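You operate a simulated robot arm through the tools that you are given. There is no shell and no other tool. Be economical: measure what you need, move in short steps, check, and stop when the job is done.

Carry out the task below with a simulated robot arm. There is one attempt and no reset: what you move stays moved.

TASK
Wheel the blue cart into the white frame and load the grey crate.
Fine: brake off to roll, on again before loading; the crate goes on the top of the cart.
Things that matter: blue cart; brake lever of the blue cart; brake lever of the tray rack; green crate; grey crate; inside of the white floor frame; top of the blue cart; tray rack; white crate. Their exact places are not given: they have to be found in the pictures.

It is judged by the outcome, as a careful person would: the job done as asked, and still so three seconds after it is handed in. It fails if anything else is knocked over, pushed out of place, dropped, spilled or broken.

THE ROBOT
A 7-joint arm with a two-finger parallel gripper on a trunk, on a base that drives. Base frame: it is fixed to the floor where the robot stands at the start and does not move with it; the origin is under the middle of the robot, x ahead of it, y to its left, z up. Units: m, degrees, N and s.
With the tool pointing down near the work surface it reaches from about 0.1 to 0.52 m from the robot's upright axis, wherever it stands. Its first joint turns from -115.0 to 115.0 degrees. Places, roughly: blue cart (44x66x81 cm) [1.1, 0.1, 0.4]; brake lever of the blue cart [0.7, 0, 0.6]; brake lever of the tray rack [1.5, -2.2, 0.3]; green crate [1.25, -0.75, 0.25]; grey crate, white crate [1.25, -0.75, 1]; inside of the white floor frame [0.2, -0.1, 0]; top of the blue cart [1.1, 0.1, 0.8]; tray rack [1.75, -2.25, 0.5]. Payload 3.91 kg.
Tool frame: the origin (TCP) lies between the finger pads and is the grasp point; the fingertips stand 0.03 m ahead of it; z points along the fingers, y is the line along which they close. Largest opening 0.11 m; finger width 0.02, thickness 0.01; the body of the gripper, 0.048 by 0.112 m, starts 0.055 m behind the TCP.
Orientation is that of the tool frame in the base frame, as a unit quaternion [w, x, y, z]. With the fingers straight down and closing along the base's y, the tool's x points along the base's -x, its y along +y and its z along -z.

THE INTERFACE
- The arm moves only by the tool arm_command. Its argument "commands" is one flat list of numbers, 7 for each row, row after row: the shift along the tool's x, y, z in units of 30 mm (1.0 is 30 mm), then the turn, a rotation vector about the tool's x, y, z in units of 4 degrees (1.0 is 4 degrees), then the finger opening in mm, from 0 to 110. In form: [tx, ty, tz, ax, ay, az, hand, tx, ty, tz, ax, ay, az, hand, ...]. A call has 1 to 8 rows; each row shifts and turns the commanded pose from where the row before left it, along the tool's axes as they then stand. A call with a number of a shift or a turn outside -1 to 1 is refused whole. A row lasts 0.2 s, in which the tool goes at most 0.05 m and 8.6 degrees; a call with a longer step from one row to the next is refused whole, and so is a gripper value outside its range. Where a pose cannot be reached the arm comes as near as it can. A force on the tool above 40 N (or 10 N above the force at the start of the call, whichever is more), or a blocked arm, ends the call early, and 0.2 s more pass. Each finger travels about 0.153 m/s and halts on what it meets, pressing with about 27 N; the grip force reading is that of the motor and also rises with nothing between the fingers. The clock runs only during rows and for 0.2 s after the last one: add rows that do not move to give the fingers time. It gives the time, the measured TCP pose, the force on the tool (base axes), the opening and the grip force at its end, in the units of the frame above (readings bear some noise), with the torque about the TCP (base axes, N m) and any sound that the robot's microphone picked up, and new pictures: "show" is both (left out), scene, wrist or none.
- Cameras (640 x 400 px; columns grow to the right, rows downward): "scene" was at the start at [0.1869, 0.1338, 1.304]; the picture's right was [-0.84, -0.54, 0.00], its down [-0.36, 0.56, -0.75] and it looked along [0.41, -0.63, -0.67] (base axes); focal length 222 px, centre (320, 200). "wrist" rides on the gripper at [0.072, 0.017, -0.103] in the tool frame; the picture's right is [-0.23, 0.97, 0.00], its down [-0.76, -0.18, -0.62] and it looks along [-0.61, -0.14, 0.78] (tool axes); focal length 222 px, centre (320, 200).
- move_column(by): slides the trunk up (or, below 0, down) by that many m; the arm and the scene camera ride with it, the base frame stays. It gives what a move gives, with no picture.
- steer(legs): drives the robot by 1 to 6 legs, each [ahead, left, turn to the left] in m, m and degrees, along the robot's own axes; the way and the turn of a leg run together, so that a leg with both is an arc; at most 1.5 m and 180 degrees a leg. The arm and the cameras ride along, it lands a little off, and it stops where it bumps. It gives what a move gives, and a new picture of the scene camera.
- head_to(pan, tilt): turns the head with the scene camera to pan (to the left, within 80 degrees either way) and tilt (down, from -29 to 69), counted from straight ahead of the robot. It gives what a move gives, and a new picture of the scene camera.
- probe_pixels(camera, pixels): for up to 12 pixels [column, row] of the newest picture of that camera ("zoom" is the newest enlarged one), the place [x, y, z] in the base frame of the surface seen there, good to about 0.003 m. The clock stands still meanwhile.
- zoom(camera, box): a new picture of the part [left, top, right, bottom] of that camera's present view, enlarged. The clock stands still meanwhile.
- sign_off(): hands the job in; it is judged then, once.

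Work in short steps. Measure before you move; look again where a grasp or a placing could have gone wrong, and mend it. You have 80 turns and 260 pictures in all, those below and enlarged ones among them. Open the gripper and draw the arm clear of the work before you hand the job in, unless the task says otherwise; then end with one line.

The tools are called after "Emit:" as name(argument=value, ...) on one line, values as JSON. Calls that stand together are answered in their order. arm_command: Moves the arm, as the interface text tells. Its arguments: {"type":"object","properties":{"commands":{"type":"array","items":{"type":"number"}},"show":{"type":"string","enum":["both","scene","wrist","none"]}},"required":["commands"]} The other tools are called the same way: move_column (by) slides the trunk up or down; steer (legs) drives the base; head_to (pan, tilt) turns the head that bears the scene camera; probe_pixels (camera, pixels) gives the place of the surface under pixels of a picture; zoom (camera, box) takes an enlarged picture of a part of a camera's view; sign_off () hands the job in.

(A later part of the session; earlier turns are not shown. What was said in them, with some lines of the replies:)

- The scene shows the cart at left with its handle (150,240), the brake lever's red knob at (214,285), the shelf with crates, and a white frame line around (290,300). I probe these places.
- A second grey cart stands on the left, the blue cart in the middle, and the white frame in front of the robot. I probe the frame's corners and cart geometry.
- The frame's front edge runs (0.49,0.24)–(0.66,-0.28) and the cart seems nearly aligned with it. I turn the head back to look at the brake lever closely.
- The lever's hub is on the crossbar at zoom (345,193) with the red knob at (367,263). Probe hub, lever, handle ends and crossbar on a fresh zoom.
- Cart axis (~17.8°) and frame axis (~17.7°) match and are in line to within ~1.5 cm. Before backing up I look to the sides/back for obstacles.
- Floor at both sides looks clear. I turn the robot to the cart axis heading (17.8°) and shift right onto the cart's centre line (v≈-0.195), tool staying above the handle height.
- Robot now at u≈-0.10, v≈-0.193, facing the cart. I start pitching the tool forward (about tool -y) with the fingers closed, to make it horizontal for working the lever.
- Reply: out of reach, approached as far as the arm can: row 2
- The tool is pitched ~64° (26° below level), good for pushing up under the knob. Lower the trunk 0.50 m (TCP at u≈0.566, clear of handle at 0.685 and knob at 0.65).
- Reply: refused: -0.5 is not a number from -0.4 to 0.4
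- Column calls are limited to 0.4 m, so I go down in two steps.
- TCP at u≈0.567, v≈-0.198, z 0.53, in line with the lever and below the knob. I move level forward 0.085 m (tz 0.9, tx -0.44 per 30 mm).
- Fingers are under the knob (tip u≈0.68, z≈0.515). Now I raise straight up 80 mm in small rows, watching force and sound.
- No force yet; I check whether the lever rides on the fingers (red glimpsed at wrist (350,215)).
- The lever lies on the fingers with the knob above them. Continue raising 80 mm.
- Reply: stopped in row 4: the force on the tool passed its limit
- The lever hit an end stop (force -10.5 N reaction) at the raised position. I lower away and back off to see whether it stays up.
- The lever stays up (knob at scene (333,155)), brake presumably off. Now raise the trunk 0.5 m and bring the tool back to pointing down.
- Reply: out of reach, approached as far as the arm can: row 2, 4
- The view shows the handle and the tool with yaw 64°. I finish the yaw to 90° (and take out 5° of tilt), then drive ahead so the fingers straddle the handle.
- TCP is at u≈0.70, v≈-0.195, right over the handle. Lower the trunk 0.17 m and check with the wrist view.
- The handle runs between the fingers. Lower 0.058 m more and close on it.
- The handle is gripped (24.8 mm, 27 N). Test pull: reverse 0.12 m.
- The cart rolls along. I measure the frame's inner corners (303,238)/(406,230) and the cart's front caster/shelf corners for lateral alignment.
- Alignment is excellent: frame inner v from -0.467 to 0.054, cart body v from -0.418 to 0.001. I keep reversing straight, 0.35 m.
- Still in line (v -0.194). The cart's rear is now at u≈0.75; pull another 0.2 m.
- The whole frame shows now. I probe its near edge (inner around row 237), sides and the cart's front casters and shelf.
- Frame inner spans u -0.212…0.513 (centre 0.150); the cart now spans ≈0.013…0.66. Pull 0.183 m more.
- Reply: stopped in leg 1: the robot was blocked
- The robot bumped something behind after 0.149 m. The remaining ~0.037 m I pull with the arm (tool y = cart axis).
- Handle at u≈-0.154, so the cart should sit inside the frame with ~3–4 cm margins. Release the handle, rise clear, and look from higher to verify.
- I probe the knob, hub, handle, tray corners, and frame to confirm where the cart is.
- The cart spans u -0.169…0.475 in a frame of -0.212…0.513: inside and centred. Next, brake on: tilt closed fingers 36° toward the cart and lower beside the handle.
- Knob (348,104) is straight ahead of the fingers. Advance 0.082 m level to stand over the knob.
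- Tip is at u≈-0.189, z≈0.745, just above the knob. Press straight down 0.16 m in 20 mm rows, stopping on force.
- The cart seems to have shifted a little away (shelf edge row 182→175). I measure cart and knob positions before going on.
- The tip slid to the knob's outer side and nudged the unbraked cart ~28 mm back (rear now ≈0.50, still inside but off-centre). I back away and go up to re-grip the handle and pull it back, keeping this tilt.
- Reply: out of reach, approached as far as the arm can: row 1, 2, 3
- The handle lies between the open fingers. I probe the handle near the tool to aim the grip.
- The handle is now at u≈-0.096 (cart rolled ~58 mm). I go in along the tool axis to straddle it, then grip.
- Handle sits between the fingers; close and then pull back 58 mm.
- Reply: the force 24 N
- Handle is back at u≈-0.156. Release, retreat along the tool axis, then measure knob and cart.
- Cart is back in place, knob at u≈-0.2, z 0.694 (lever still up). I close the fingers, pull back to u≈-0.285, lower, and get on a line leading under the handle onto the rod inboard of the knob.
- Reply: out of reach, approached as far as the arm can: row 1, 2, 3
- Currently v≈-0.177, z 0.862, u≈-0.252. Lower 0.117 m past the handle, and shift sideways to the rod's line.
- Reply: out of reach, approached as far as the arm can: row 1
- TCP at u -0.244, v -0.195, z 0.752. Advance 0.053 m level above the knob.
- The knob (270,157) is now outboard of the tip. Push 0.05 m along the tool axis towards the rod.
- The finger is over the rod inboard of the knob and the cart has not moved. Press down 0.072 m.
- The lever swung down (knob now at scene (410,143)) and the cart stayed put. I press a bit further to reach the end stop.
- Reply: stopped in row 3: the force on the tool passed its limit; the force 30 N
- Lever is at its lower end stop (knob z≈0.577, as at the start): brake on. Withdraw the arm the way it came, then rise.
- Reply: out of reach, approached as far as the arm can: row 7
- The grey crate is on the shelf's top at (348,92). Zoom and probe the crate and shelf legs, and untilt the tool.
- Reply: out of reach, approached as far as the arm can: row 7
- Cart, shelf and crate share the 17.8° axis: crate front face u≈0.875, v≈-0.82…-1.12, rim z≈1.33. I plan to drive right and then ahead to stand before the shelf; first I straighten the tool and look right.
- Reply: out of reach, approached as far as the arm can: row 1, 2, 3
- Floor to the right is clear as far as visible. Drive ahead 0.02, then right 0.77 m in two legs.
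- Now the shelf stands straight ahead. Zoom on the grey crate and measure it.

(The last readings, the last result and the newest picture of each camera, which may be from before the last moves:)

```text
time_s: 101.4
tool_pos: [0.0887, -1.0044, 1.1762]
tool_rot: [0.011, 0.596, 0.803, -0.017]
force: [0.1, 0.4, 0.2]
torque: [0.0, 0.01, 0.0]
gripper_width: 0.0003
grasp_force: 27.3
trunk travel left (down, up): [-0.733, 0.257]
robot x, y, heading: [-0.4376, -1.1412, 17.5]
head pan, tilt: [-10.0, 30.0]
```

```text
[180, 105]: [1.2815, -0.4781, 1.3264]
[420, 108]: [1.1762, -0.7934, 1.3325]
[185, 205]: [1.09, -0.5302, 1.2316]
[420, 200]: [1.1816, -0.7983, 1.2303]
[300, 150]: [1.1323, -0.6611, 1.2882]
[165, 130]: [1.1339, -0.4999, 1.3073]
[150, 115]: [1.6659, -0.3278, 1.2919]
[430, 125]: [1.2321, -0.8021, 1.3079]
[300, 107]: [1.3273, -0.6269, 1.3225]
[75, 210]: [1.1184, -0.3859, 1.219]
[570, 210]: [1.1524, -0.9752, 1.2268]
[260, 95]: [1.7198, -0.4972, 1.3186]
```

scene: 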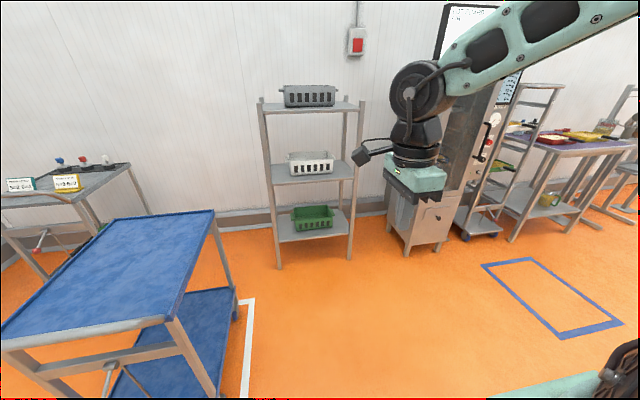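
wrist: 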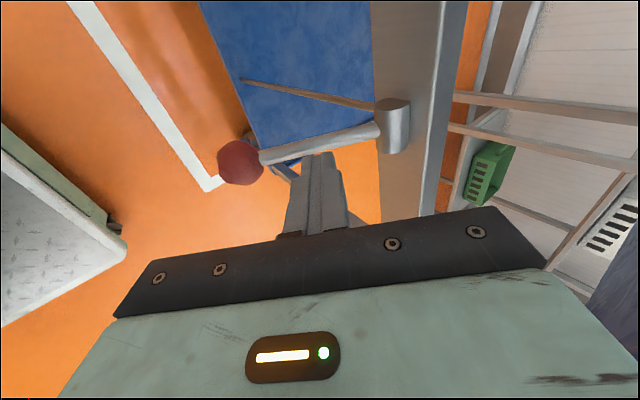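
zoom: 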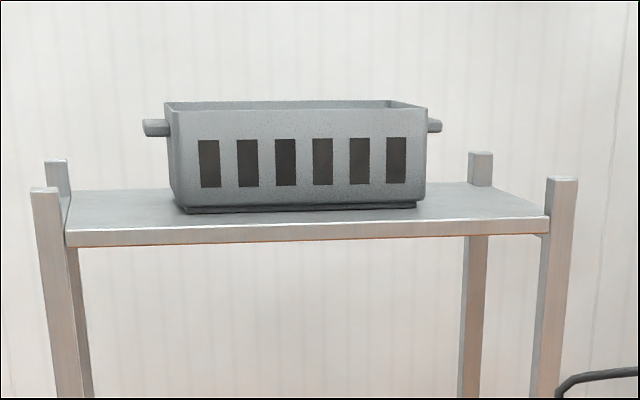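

Crate: front wall u≈0.876, back ≈1.075, v -0.838…-1.115, rim z 1.332. Extend the arm 0.12 m, open the fingers, raise to TCP z≈1.40 and drive ahead 0.85 m.

Emit:
arm_command(commands=[0, 1, 0, 0, 0, 0, 60, 0, 1, 0, 0, 0, 0, 60, 0, 1, 0, 0, 0, 0, 60, 0, 1, 0, 0, 0, 0, 60], show="none")

Emit:
move_column(by=0.23)

Emit:
steer(legs=[[0.85, 0, 0.3]])

```text
time_s: 102.4
tool_pos: [0.1188, -1.0213, 1.1984]
tool_rot: [0.011, 0.597, 0.802, -0.017]
force: [0.0, -0.3, 0.3]
torque: [-0.05, -0.02, -0.01]
gripper_width: 0.06
grasp_force: 0.1
out of reach, approached as far as the arm can: row 1, 2, 3, 4
trunk travel left (down, up): [-0.733, 0.257]
robot x, y, heading: [-0.4343, -1.1455, 17.6]
head pan, tilt: [-10.0, 30.0]
```

```text
time_s: 104.8
tool_pos: [0.1205, -1.0216, 1.4288]
tool_rot: [0.012, 0.596, 0.803, -0.017]
force: [-0.3, -0.3, -0.5]
torque: [-0.02, 0.03, -0.02]
gripper_width: 0.0601
grasp_force: 0.1
trunk travel left (down, up): [-0.963, 0.027]
robot x, y, heading: [-0.4338, -1.1434, 17.3]
head pan, tilt: [-10.0, 30.0]
```

```text
time_s: 109.3
tool_pos: [0.9302, -0.7524, 1.4281]
tool_rot: [0.012, 0.59, 0.807, -0.017]
force: [-0.1, -0.2, -0.6]
torque: [0.02, 0.0, -0.01]
gripper_width: 0.0602
grasp_force: 0.1
trunk travel left (down, up): [-0.963, 0.027]
robot x, y, heading: [0.3798, -0.8826, 18.2]
head pan, tilt: [-10.0, 30.0]
```

scene: 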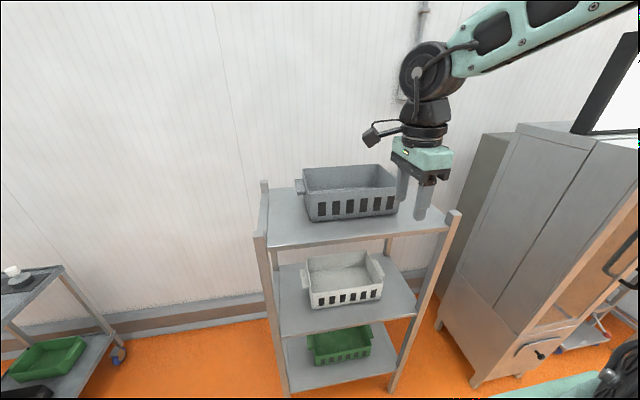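

Robot at u≈0.09, TCP at u 0.655, v -1.001, z 1.428. Drive 0.10 ahead and 0.025 left, then extend the arm forward.

Emit:
steer(legs=[[0.1, 0.025, -0.3]])

Emit:
arm_command(commands=[0, 0.6, 0, 0, 0, 0, 60, 0, 0.6, 0, 0, 0, 0, 60])

```text
time_s: 110.5
tool_pos: [1.0177, -0.6998, 1.4291]
tool_rot: [0.013, 0.591, 0.806, -0.017]
force: [0.2, 0.4, -0.6]
torque: [0.0, 0.0, -0.03]
gripper_width: 0.0601
grasp_force: 0.0
trunk travel left (down, up): [-0.963, 0.027]
robot x, y, heading: [0.4656, -0.8287, 17.9]
head pan, tilt: [-10.0, 30.0]
```

scene: 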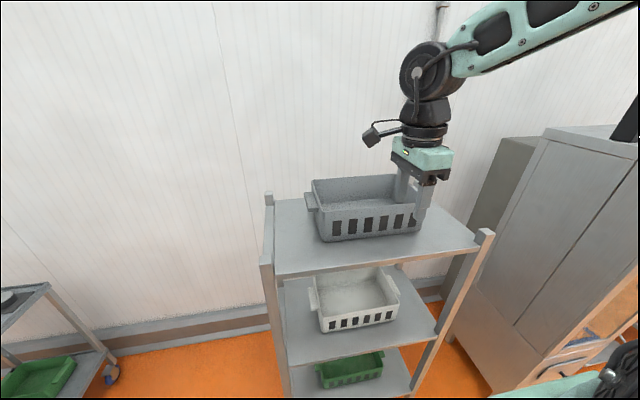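

```text
time_s: 111.1
tool_pos: [1.0248, -0.7049, 1.4341]
tool_rot: [0.013, 0.591, 0.806, -0.016]
force: [-0.3, 0.5, 0.3]
torque: [-0.01, 0.02, -0.04]
gripper_width: 0.06
grasp_force: 0.1
out of reach, approached as far as the arm can: row 1, 2
trunk travel left (down, up): [-0.963, 0.027]
robot x, y, heading: [0.4651, -0.8267, 17.9]
head pan, tilt: [-10.0, 30.0]
```

scene: 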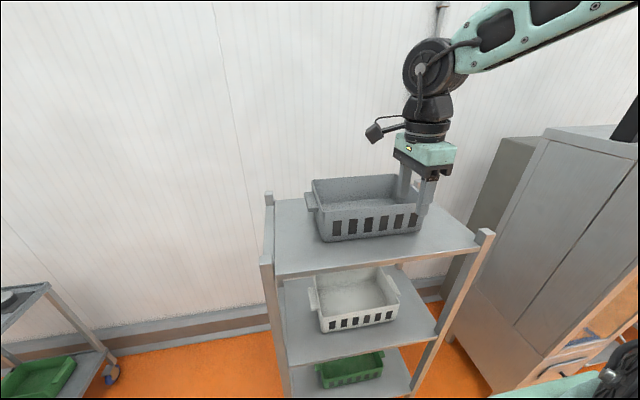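
wrist: 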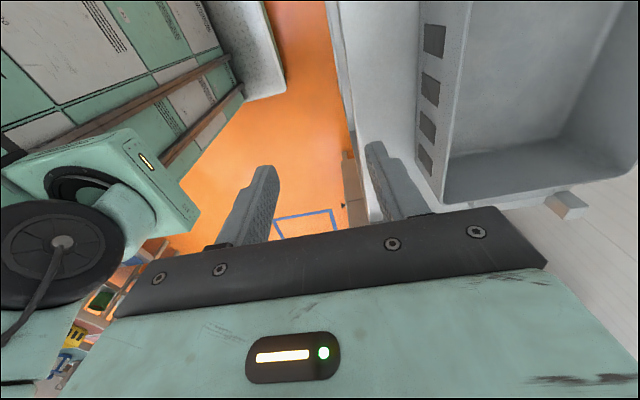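

The arm barely extends in this posture. I look down to see how much clearance the base has to the shelf, in order to drive closer instead.

Emit:
head_to(pan=-15, tilt=69)

Emit:
probe_pixels(camera="wrist", pixels=[[440, 170], [450, 60], [432, 60], [446, 190], [470, 180]])

```text
time_s: 112.2
tool_pos: [1.0251, -0.7049, 1.4343]
tool_rot: [0.012, 0.591, 0.807, -0.017]
force: [-0.7, 0.3, 0.5]
torque: [0.02, 0.01, -0.03]
gripper_width: 0.06
grasp_force: 0.1
trunk travel left (down, up): [-0.963, 0.027]
robot x, y, heading: [0.4671, -0.83, 18.0]
head pan, tilt: [-15.0, 68.8]
```

scene: 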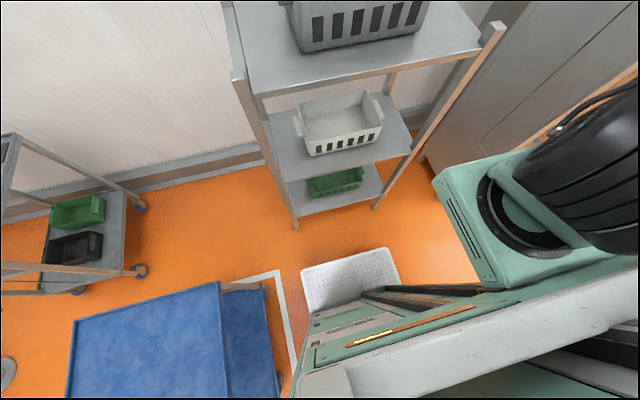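

```text
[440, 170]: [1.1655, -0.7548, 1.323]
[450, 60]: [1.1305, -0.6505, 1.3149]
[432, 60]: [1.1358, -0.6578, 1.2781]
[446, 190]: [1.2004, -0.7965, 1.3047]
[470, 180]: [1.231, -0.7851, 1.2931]
```

Emit:
probe_pixels(camera="scene", pixels=[[300, 270], [390, 250], [345, 260], [295, 225], [378, 207], [440, 180], [530, 155], [258, 98], [400, 70], [215, 285], [495, 35], [242, 85]])

```text
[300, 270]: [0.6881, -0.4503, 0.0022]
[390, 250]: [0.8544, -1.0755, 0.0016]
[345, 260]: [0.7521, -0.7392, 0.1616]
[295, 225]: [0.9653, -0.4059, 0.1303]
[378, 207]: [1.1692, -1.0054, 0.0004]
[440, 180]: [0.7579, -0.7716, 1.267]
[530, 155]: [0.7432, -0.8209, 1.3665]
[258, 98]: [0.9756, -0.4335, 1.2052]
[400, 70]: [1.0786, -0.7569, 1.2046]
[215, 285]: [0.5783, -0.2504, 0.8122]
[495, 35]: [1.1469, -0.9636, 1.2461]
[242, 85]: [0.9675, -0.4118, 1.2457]
```

The base plate and pod reach only 0.30 ahead of the robot; shelf front is at u≈0.796, so there is room. Drive 0.121 m ahead, 9 mm left.

Emit:
steer(legs=[[0.121, 0.009, 0]])

Emit:
zoom(camera="wrist", box=[0, 0, 640, 400])

Emit:
head_to(pan=-15, tilt=35)

```text
time_s: 113.4
tool_pos: [1.137, -0.6604, 1.4347]
tool_rot: [0.013, 0.591, 0.806, -0.016]
force: [0.1, 0.0, 0.6]
torque: [-0.01, -0.02, -0.01]
gripper_width: 0.0603
grasp_force: 0.0
trunk travel left (down, up): [-0.963, 0.027]
robot x, y, heading: [0.5744, -0.786, 17.8]
head pan, tilt: [-15.0, 68.8]
```

scene: 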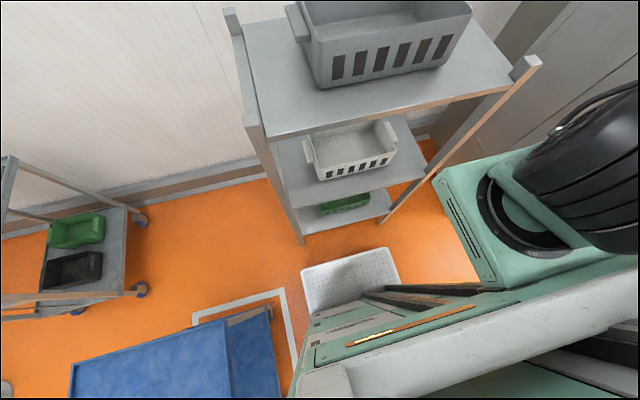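

```text
1.00 times, centred on (320, 200) of wrist
```

zoom: 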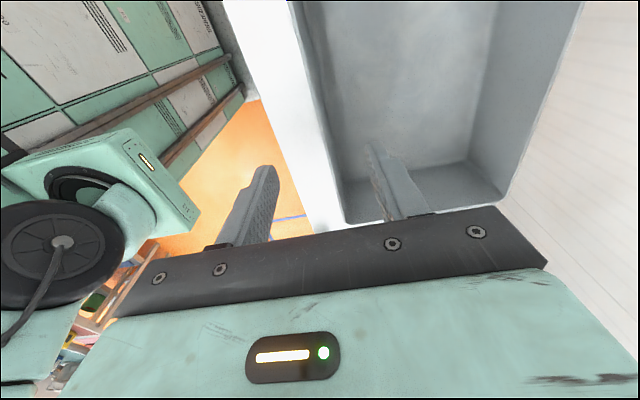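

```text
time_s: 114.4
tool_pos: [1.1369, -0.6594, 1.4337]
tool_rot: [0.013, 0.591, 0.806, -0.016]
force: [-0.6, -0.3, 0.0]
torque: [0.02, -0.03, 0.0]
gripper_width: 0.0596
grasp_force: 0.1
trunk travel left (down, up): [-0.963, 0.027]
robot x, y, heading: [0.5771, -0.7823, 17.9]
head pan, tilt: [-15.0, 35.0]
```

scene: 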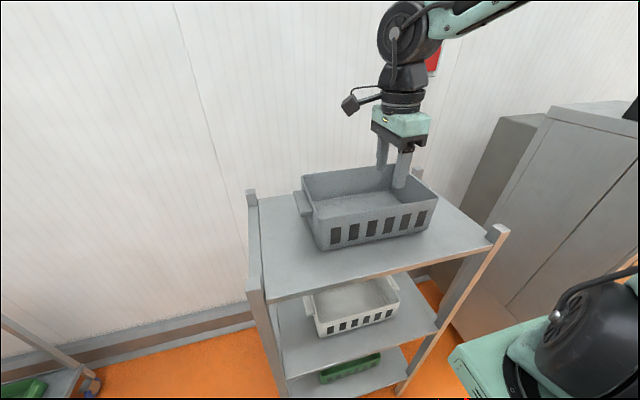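

TCP is at u 0.8805, v -0.976 over the front wall, one finger inside, one outside. Lower 0.14 m.

Emit:
move_column(by=-0.14)

Emit:
arm_command(commands=[0, 0, 0, 0, 0, 0, 30, 0, 0, 0, 0, 0, 0, 0, 0, 0, 0, 0, 0, 0, 0, 0, 0, 0, 0, 0, 0, 0])

```text
time_s: 116.1
tool_pos: [1.1367, -0.6595, 1.2938]
tool_rot: [0.012, 0.591, 0.807, -0.017]
force: [0.5, 0.1, 0.2]
torque: [0.0, 0.02, -0.03]
gripper_width: 0.0599
grasp_force: 0.0
trunk travel left (down, up): [-0.823, 0.167]
robot x, y, heading: [0.5805, -0.7828, 17.8]
head pan, tilt: [-15.0, 35.0]
```

```text
time_s: 117.1
tool_pos: [1.1381, -0.6593, 1.2949]
tool_rot: [0.014, 0.591, 0.806, -0.016]
force: [2.0, 1.9, 5.7]
torque: [0.43, -1.49, 0.43]
gripper_width: 0.0042
grasp_force: 27.1
trunk travel left (down, up): [-0.823, 0.167]
robot x, y, heading: [0.5788, -0.7858, 18.1]
head pan, tilt: [-15.0, 35.0]
```

scene: 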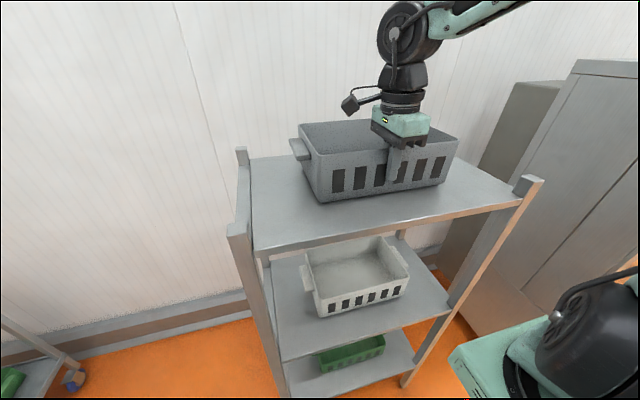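
wrist: 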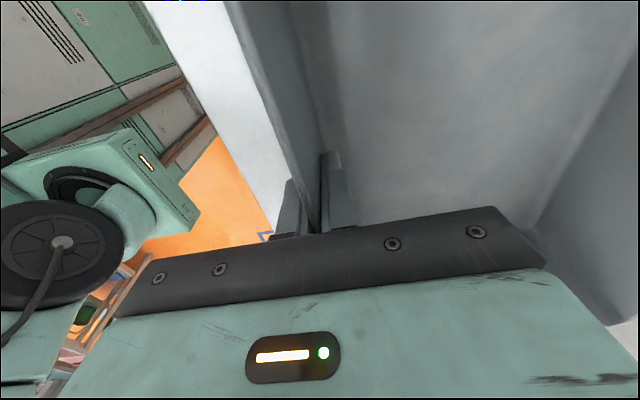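

The wall is pinched (4.2 mm). Test lift 30 mm.

Emit:
move_column(by=0.03)

Emit:
arm_command(commands=[0, 0, 0, 0, 0, 0, 0])

```text
time_s: 117.8
tool_pos: [1.1375, -0.6591, 1.3234]
tool_rot: [0.012, 0.592, 0.806, -0.018]
force: [-0.1, -0.1, -4.2]
torque: [-0.1, 0.38, 0.07]
gripper_width: 0.0038
grasp_force: 27.4
trunk travel left (down, up): [-0.853, 0.137]
robot x, y, heading: [0.576, -0.7867, 17.9]
head pan, tilt: [-15.0, 35.0]
```

```text
time_s: 118.2
tool_pos: [1.1367, -0.6587, 1.3238]
tool_rot: [0.012, 0.591, 0.806, -0.017]
force: [-0.3, -0.4, -4.5]
torque: [-0.1, 0.41, 0.0]
gripper_width: 0.0041
grasp_force: 26.9
trunk travel left (down, up): [-0.853, 0.137]
robot x, y, heading: [0.5777, -0.7839, 17.9]
head pan, tilt: [-15.0, 35.0]
```

scene: 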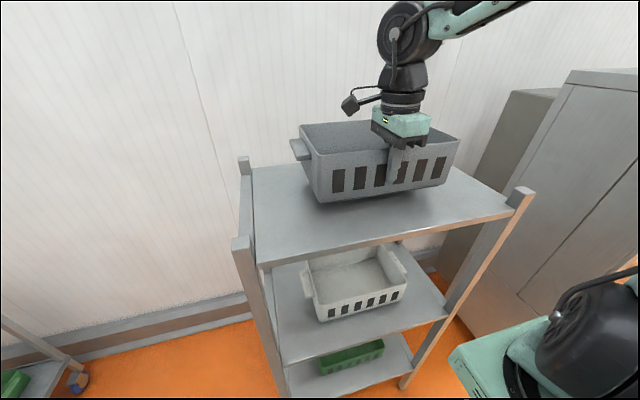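
wrist: 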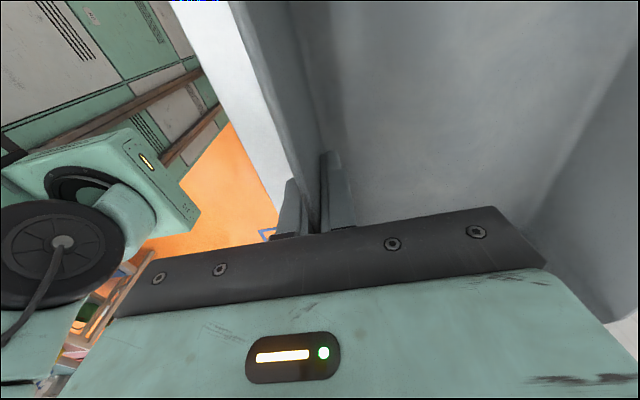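

Crate is held firmly (≈4.5 N, level). Raise 0.06 m more, back off 0.17 m and slightly right, then turn left 90° in two legs.

Emit:
move_column(by=0.07)

Emit:
steer(legs=[[-0.17, -0.08, 0]])

Emit:
steer(legs=[[0, 0, 30], [0, 0, 30], [0, 0, 30]])

```text
time_s: 119.3
tool_pos: [1.1372, -0.6601, 1.3936]
tool_rot: [0.013, 0.59, 0.807, -0.018]
force: [-0.5, 0.6, -4.9]
torque: [-0.1, 0.4, -0.03]
gripper_width: 0.0041
grasp_force: 27.9
trunk travel left (down, up): [-0.923, 0.067]
robot x, y, heading: [0.5784, -0.7828, 17.6]
head pan, tilt: [-15.0, 35.0]
```

```text
time_s: 120.8
tool_pos: [1.0, -0.7875, 1.3931]
tool_rot: [0.011, 0.591, 0.806, -0.018]
force: [-0.1, -0.1, -4.3]
torque: [-0.09, 0.37, -0.03]
gripper_width: 0.004
grasp_force: 26.8
trunk travel left (down, up): [-0.923, 0.067]
robot x, y, heading: [0.445, -0.9158, 18.2]
head pan, tilt: [-15.0, 35.0]
```

scene: 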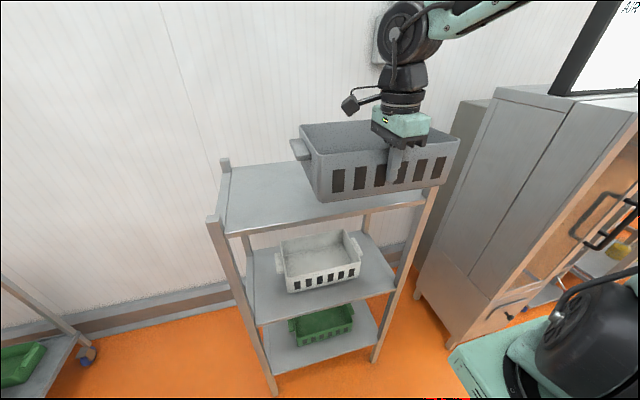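

```text
time_s: 125.7
tool_pos: [0.3141, -0.3539, 1.3932]
tool_rot: [0.021, -0.153, 0.988, -0.004]
force: [0.3, -0.3, -4.4]
torque: [-0.38, -0.1, -0.01]
gripper_width: 0.0041
grasp_force: 27.3
trunk travel left (down, up): [-0.923, 0.067]
robot x, y, heading: [0.4401, -0.9132, 108.0]
head pan, tilt: [-15.0, 35.0]
```

scene: 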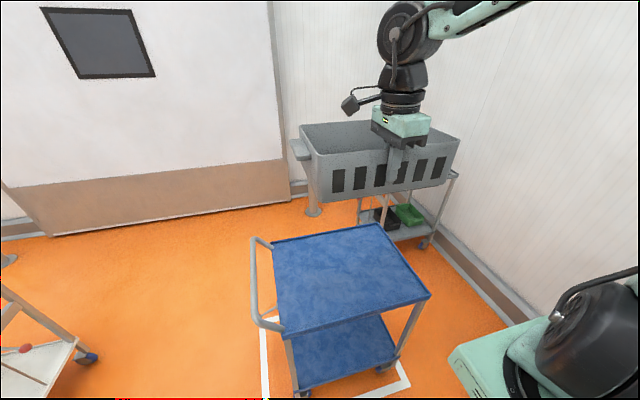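

Crate over the cart side: TCP u 0.191, v -0.433. Drive ahead 0.122 m so the crate centre (0.1 beyond the TCP) comes over the tray centre, then lower 0.4 m.

Emit:
steer(legs=[[0.122, 0, 0]])

Emit:
move_column(by=-0.4)

Emit:
head_to(pan=-10, tilt=45)

```text
time_s: 126.9
tool_pos: [0.2747, -0.2384, 1.3937]
tool_rot: [0.02, -0.154, 0.988, -0.003]
force: [0.2, 0.5, -4.4]
torque: [-0.35, -0.12, 0.02]
gripper_width: 0.0037
grasp_force: 27.3
trunk travel left (down, up): [-0.923, 0.067]
robot x, y, heading: [0.4021, -0.8036, 108.2]
head pan, tilt: [-15.0, 35.0]
```

scene: 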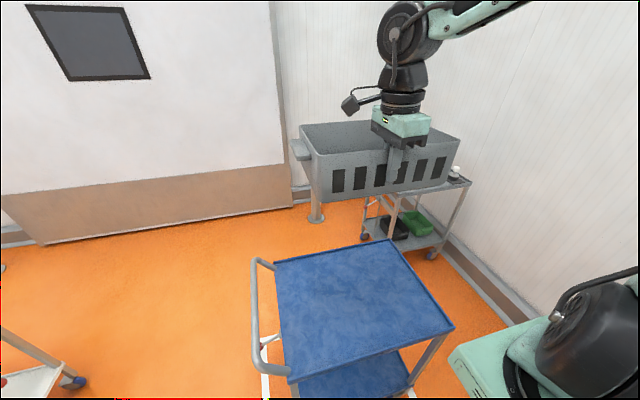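

```text
time_s: 130.7
tool_pos: [0.2743, -0.2384, 0.9931]
tool_rot: [0.022, -0.154, 0.988, -0.004]
force: [-0.9, 0.4, -4.2]
torque: [-0.39, -0.14, -0.01]
gripper_width: 0.0039
grasp_force: 27.0
trunk travel left (down, up): [-0.523, 0.467]
robot x, y, heading: [0.4043, -0.7972, 107.9]
head pan, tilt: [-15.0, 35.0]
```

```text
time_s: 131.5
tool_pos: [0.2742, -0.2386, 0.9934]
tool_rot: [0.021, -0.153, 0.988, -0.004]
force: [0.4, 0.3, -3.9]
torque: [-0.4, -0.11, 0.0]
gripper_width: 0.0038
grasp_force: 26.5
trunk travel left (down, up): [-0.523, 0.467]
robot x, y, heading: [0.401, -0.7984, 108.1]
head pan, tilt: [-10.0, 45.0]
```

scene: 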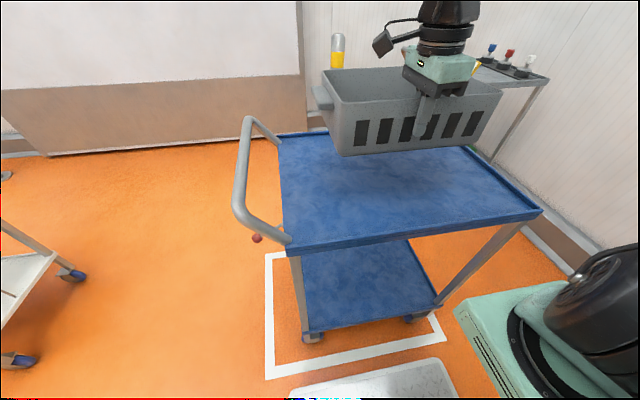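

Crate hangs level over the tray. Lower 0.11 m, check tray corners and crate.

Emit:
move_column(by=-0.11)

Emit:
arm_command(commands=[0, 0, 0.2, 0, 0, 0, 0, 0, 0, 0.1, 0, 0, 0, 0])

```text
time_s: 132.9
tool_pos: [0.2747, -0.2386, 0.8827]
tool_rot: [0.021, -0.154, 0.988, -0.004]
force: [-0.1, -1.3, -3.6]
torque: [-0.38, -0.1, -0.01]
gripper_width: 0.0038
grasp_force: 26.5
trunk travel left (down, up): [-0.413, 0.577]
robot x, y, heading: [0.4009, -0.7975, 108.2]
head pan, tilt: [-10.0, 45.0]
```

```text
time_s: 133.5
tool_pos: [0.2772, -0.2399, 0.8754]
tool_rot: [0.021, -0.153, 0.988, -0.002]
force: [0.2, -0.1, -2.4]
torque: [0.0, -0.27, -0.04]
gripper_width: 0.0039
grasp_force: 26.9
trunk travel left (down, up): [-0.413, 0.577]
robot x, y, heading: [0.4009, -0.7964, 108.1]
head pan, tilt: [-10.0, 45.0]
```

scene: 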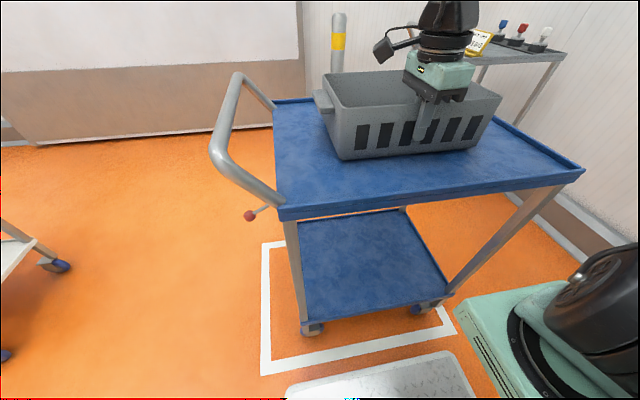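
wrist: 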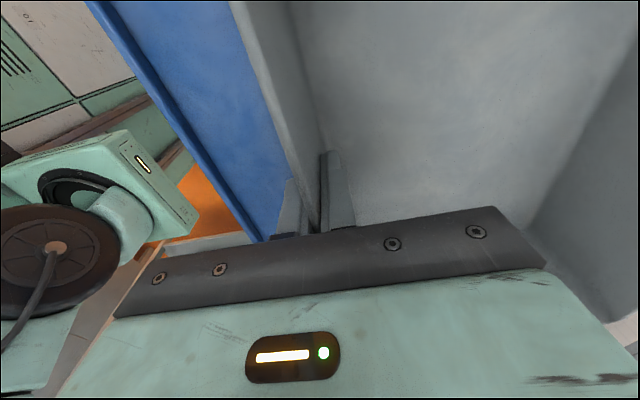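

The crate begins to rest on the tray (force -2.4 N). Lower 5 mm more until it bears, then open.

Emit:
arm_command(commands=[0, 0, 0.1, 0, 0, 0, 0, 0, 0, 0.08, 0, 0, 0, 0], show="scene")

```text
time_s: 134.1
tool_pos: [0.2775, -0.241, 0.8745]
tool_rot: [0.02, -0.154, 0.988, -0.002]
force: [-0.1, 0.2, 4.7]
torque: [1.46, 0.09, -0.03]
gripper_width: 0.0037
grasp_force: 26.9
out of reach, approached as far as the arm can: row 1
trunk travel left (down, up): [-0.413, 0.577]
robot x, y, heading: [0.3999, -0.7993, 108.4]
head pan, tilt: [-10.0, 45.0]
```

scene: 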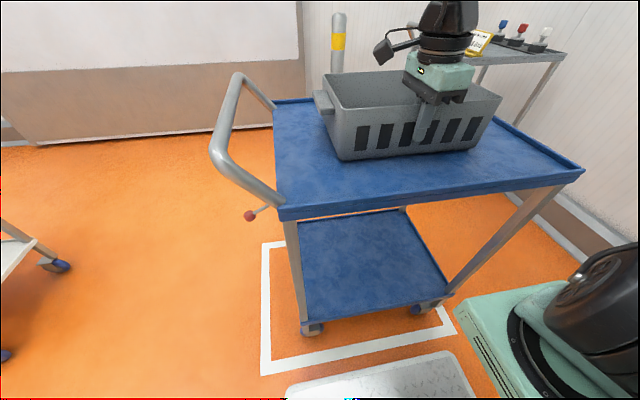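

Now it bears on the tray (+4.7 N). Open the fingers and rise.

Emit:
arm_command(commands=[0, 0, 0, 0, 0, 0, 30, 0, 0, 0, 0, 0, 0, 60, 0, 0, 0, 0, 0, 0, 60], show="none")

Emit:
move_column(by=0.25)

Emit:
steer(legs=[[-0.3, 0, 0]])

Emit:
head_to(pan=0, tilt=40)

```text
time_s: 134.9
tool_pos: [0.278, -0.2414, 0.8732]
tool_rot: [0.019, -0.154, 0.988, -0.002]
force: [-0.1, 0.1, 0.3]
torque: [0.01, -0.02, -0.03]
gripper_width: 0.0601
grasp_force: 0.0
trunk travel left (down, up): [-0.413, 0.577]
robot x, y, heading: [0.4003, -0.7953, 108.5]
head pan, tilt: [-10.0, 45.0]
```

```text
time_s: 137.5
tool_pos: [0.278, -0.2411, 1.1241]
tool_rot: [0.02, -0.154, 0.988, -0.002]
force: [-0.1, 1.0, -0.3]
torque: [0.01, -0.02, 0.02]
gripper_width: 0.06
grasp_force: 0.1
trunk travel left (down, up): [-0.663, 0.327]
robot x, y, heading: [0.4018, -0.7959, 108.3]
head pan, tilt: [-10.0, 45.0]
```

```text
time_s: 139.5
tool_pos: [0.368, -0.5256, 1.1237]
tool_rot: [0.02, -0.155, 0.988, -0.002]
force: [-0.6, 0.3, -0.1]
torque: [0.0, -0.01, 0.0]
gripper_width: 0.0601
grasp_force: 0.0
trunk travel left (down, up): [-0.663, 0.327]
robot x, y, heading: [0.4971, -1.0806, 108.3]
head pan, tilt: [-10.0, 45.0]
```

scene: 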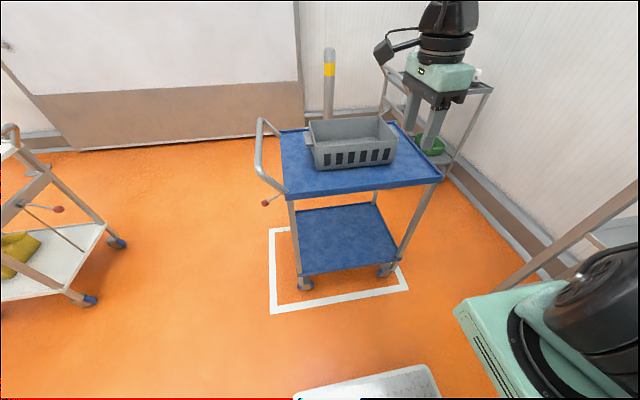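

```text
time_s: 140.2
tool_pos: [0.3695, -0.5252, 1.1248]
tool_rot: [0.02, -0.155, 0.988, -0.002]
force: [-0.3, -0.2, -1.0]
torque: [0.0, -0.02, 0.01]
gripper_width: 0.0599
grasp_force: 0.1
trunk travel left (down, up): [-0.663, 0.327]
robot x, y, heading: [0.4902, -1.0783, 108.3]
head pan, tilt: [0.0, 40.0]
```

scene: 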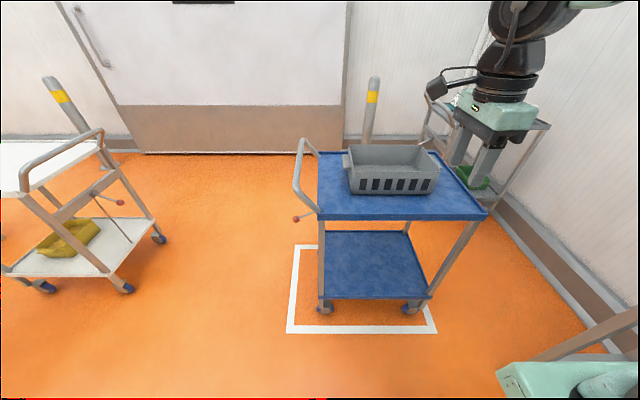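

The crate sits level on the cart, cart within the frame. I verify with probes: cart casters, frame corners, crate, and the white cart at left (probably what I bumped).

Emit:
probe_pixels(camera="scene", pixels=[[324, 306], [411, 308], [296, 328], [428, 327], [300, 250], [418, 292], [295, 219], [158, 238], [126, 287], [80, 145], [400, 170], [487, 214]])

Emit:
zoom(camera="scene", box=[260, 120, 500, 350])

Emit:
head_to(pan=45, tilt=35)

```text
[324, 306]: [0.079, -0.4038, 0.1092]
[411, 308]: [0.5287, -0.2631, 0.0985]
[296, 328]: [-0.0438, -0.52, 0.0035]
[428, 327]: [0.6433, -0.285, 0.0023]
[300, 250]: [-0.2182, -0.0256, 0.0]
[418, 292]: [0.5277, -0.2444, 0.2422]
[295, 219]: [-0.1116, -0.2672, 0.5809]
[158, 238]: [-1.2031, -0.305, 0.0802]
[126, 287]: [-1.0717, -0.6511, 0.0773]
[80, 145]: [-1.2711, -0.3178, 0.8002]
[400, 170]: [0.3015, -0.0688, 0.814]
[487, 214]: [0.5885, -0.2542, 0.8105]
```

```text
1.74 times, centred on (380, 235) of scene
```

zoom: 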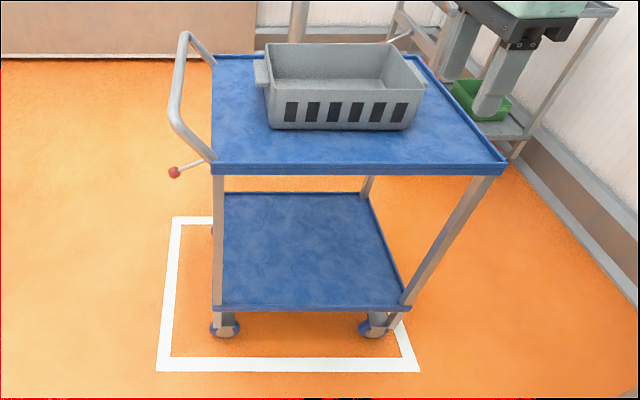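

```text
time_s: 141.3
tool_pos: [0.3698, -0.5247, 1.1238]
tool_rot: [0.019, -0.155, 0.988, -0.002]
force: [-0.4, -1.7, -0.8]
torque: [0.0, -0.01, 0.0]
gripper_width: 0.0597
grasp_force: 0.1
trunk travel left (down, up): [-0.663, 0.327]
robot x, y, heading: [0.4952, -1.0782, 108.2]
head pan, tilt: [45.0, 35.0]
```

scene: 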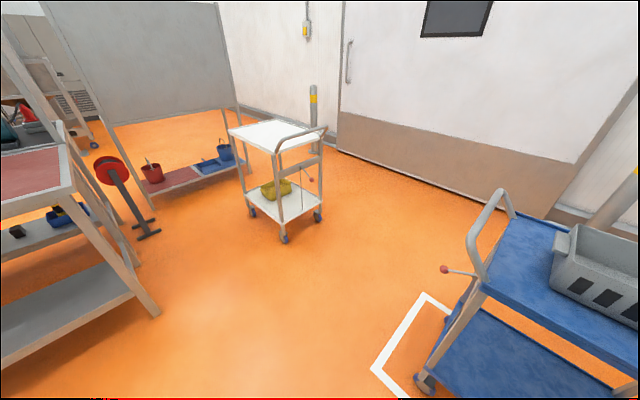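

Everything is in order: the cart lies inside the frame (u -0.17…0.48 within -0.21…0.51), brake knob is down (z 0.581), crate rests on top, the gripper is open and clear. I hand in.

Emit:
sign_off()

```text
The job is handed in.
```

The blue cart is inside the white frame with its brake on, and the grey crate is on its top. While reversing, the robot touched something behind it, most likely the white cart. That cart is upright, but I had no earlier view to confirm it didn't shift.
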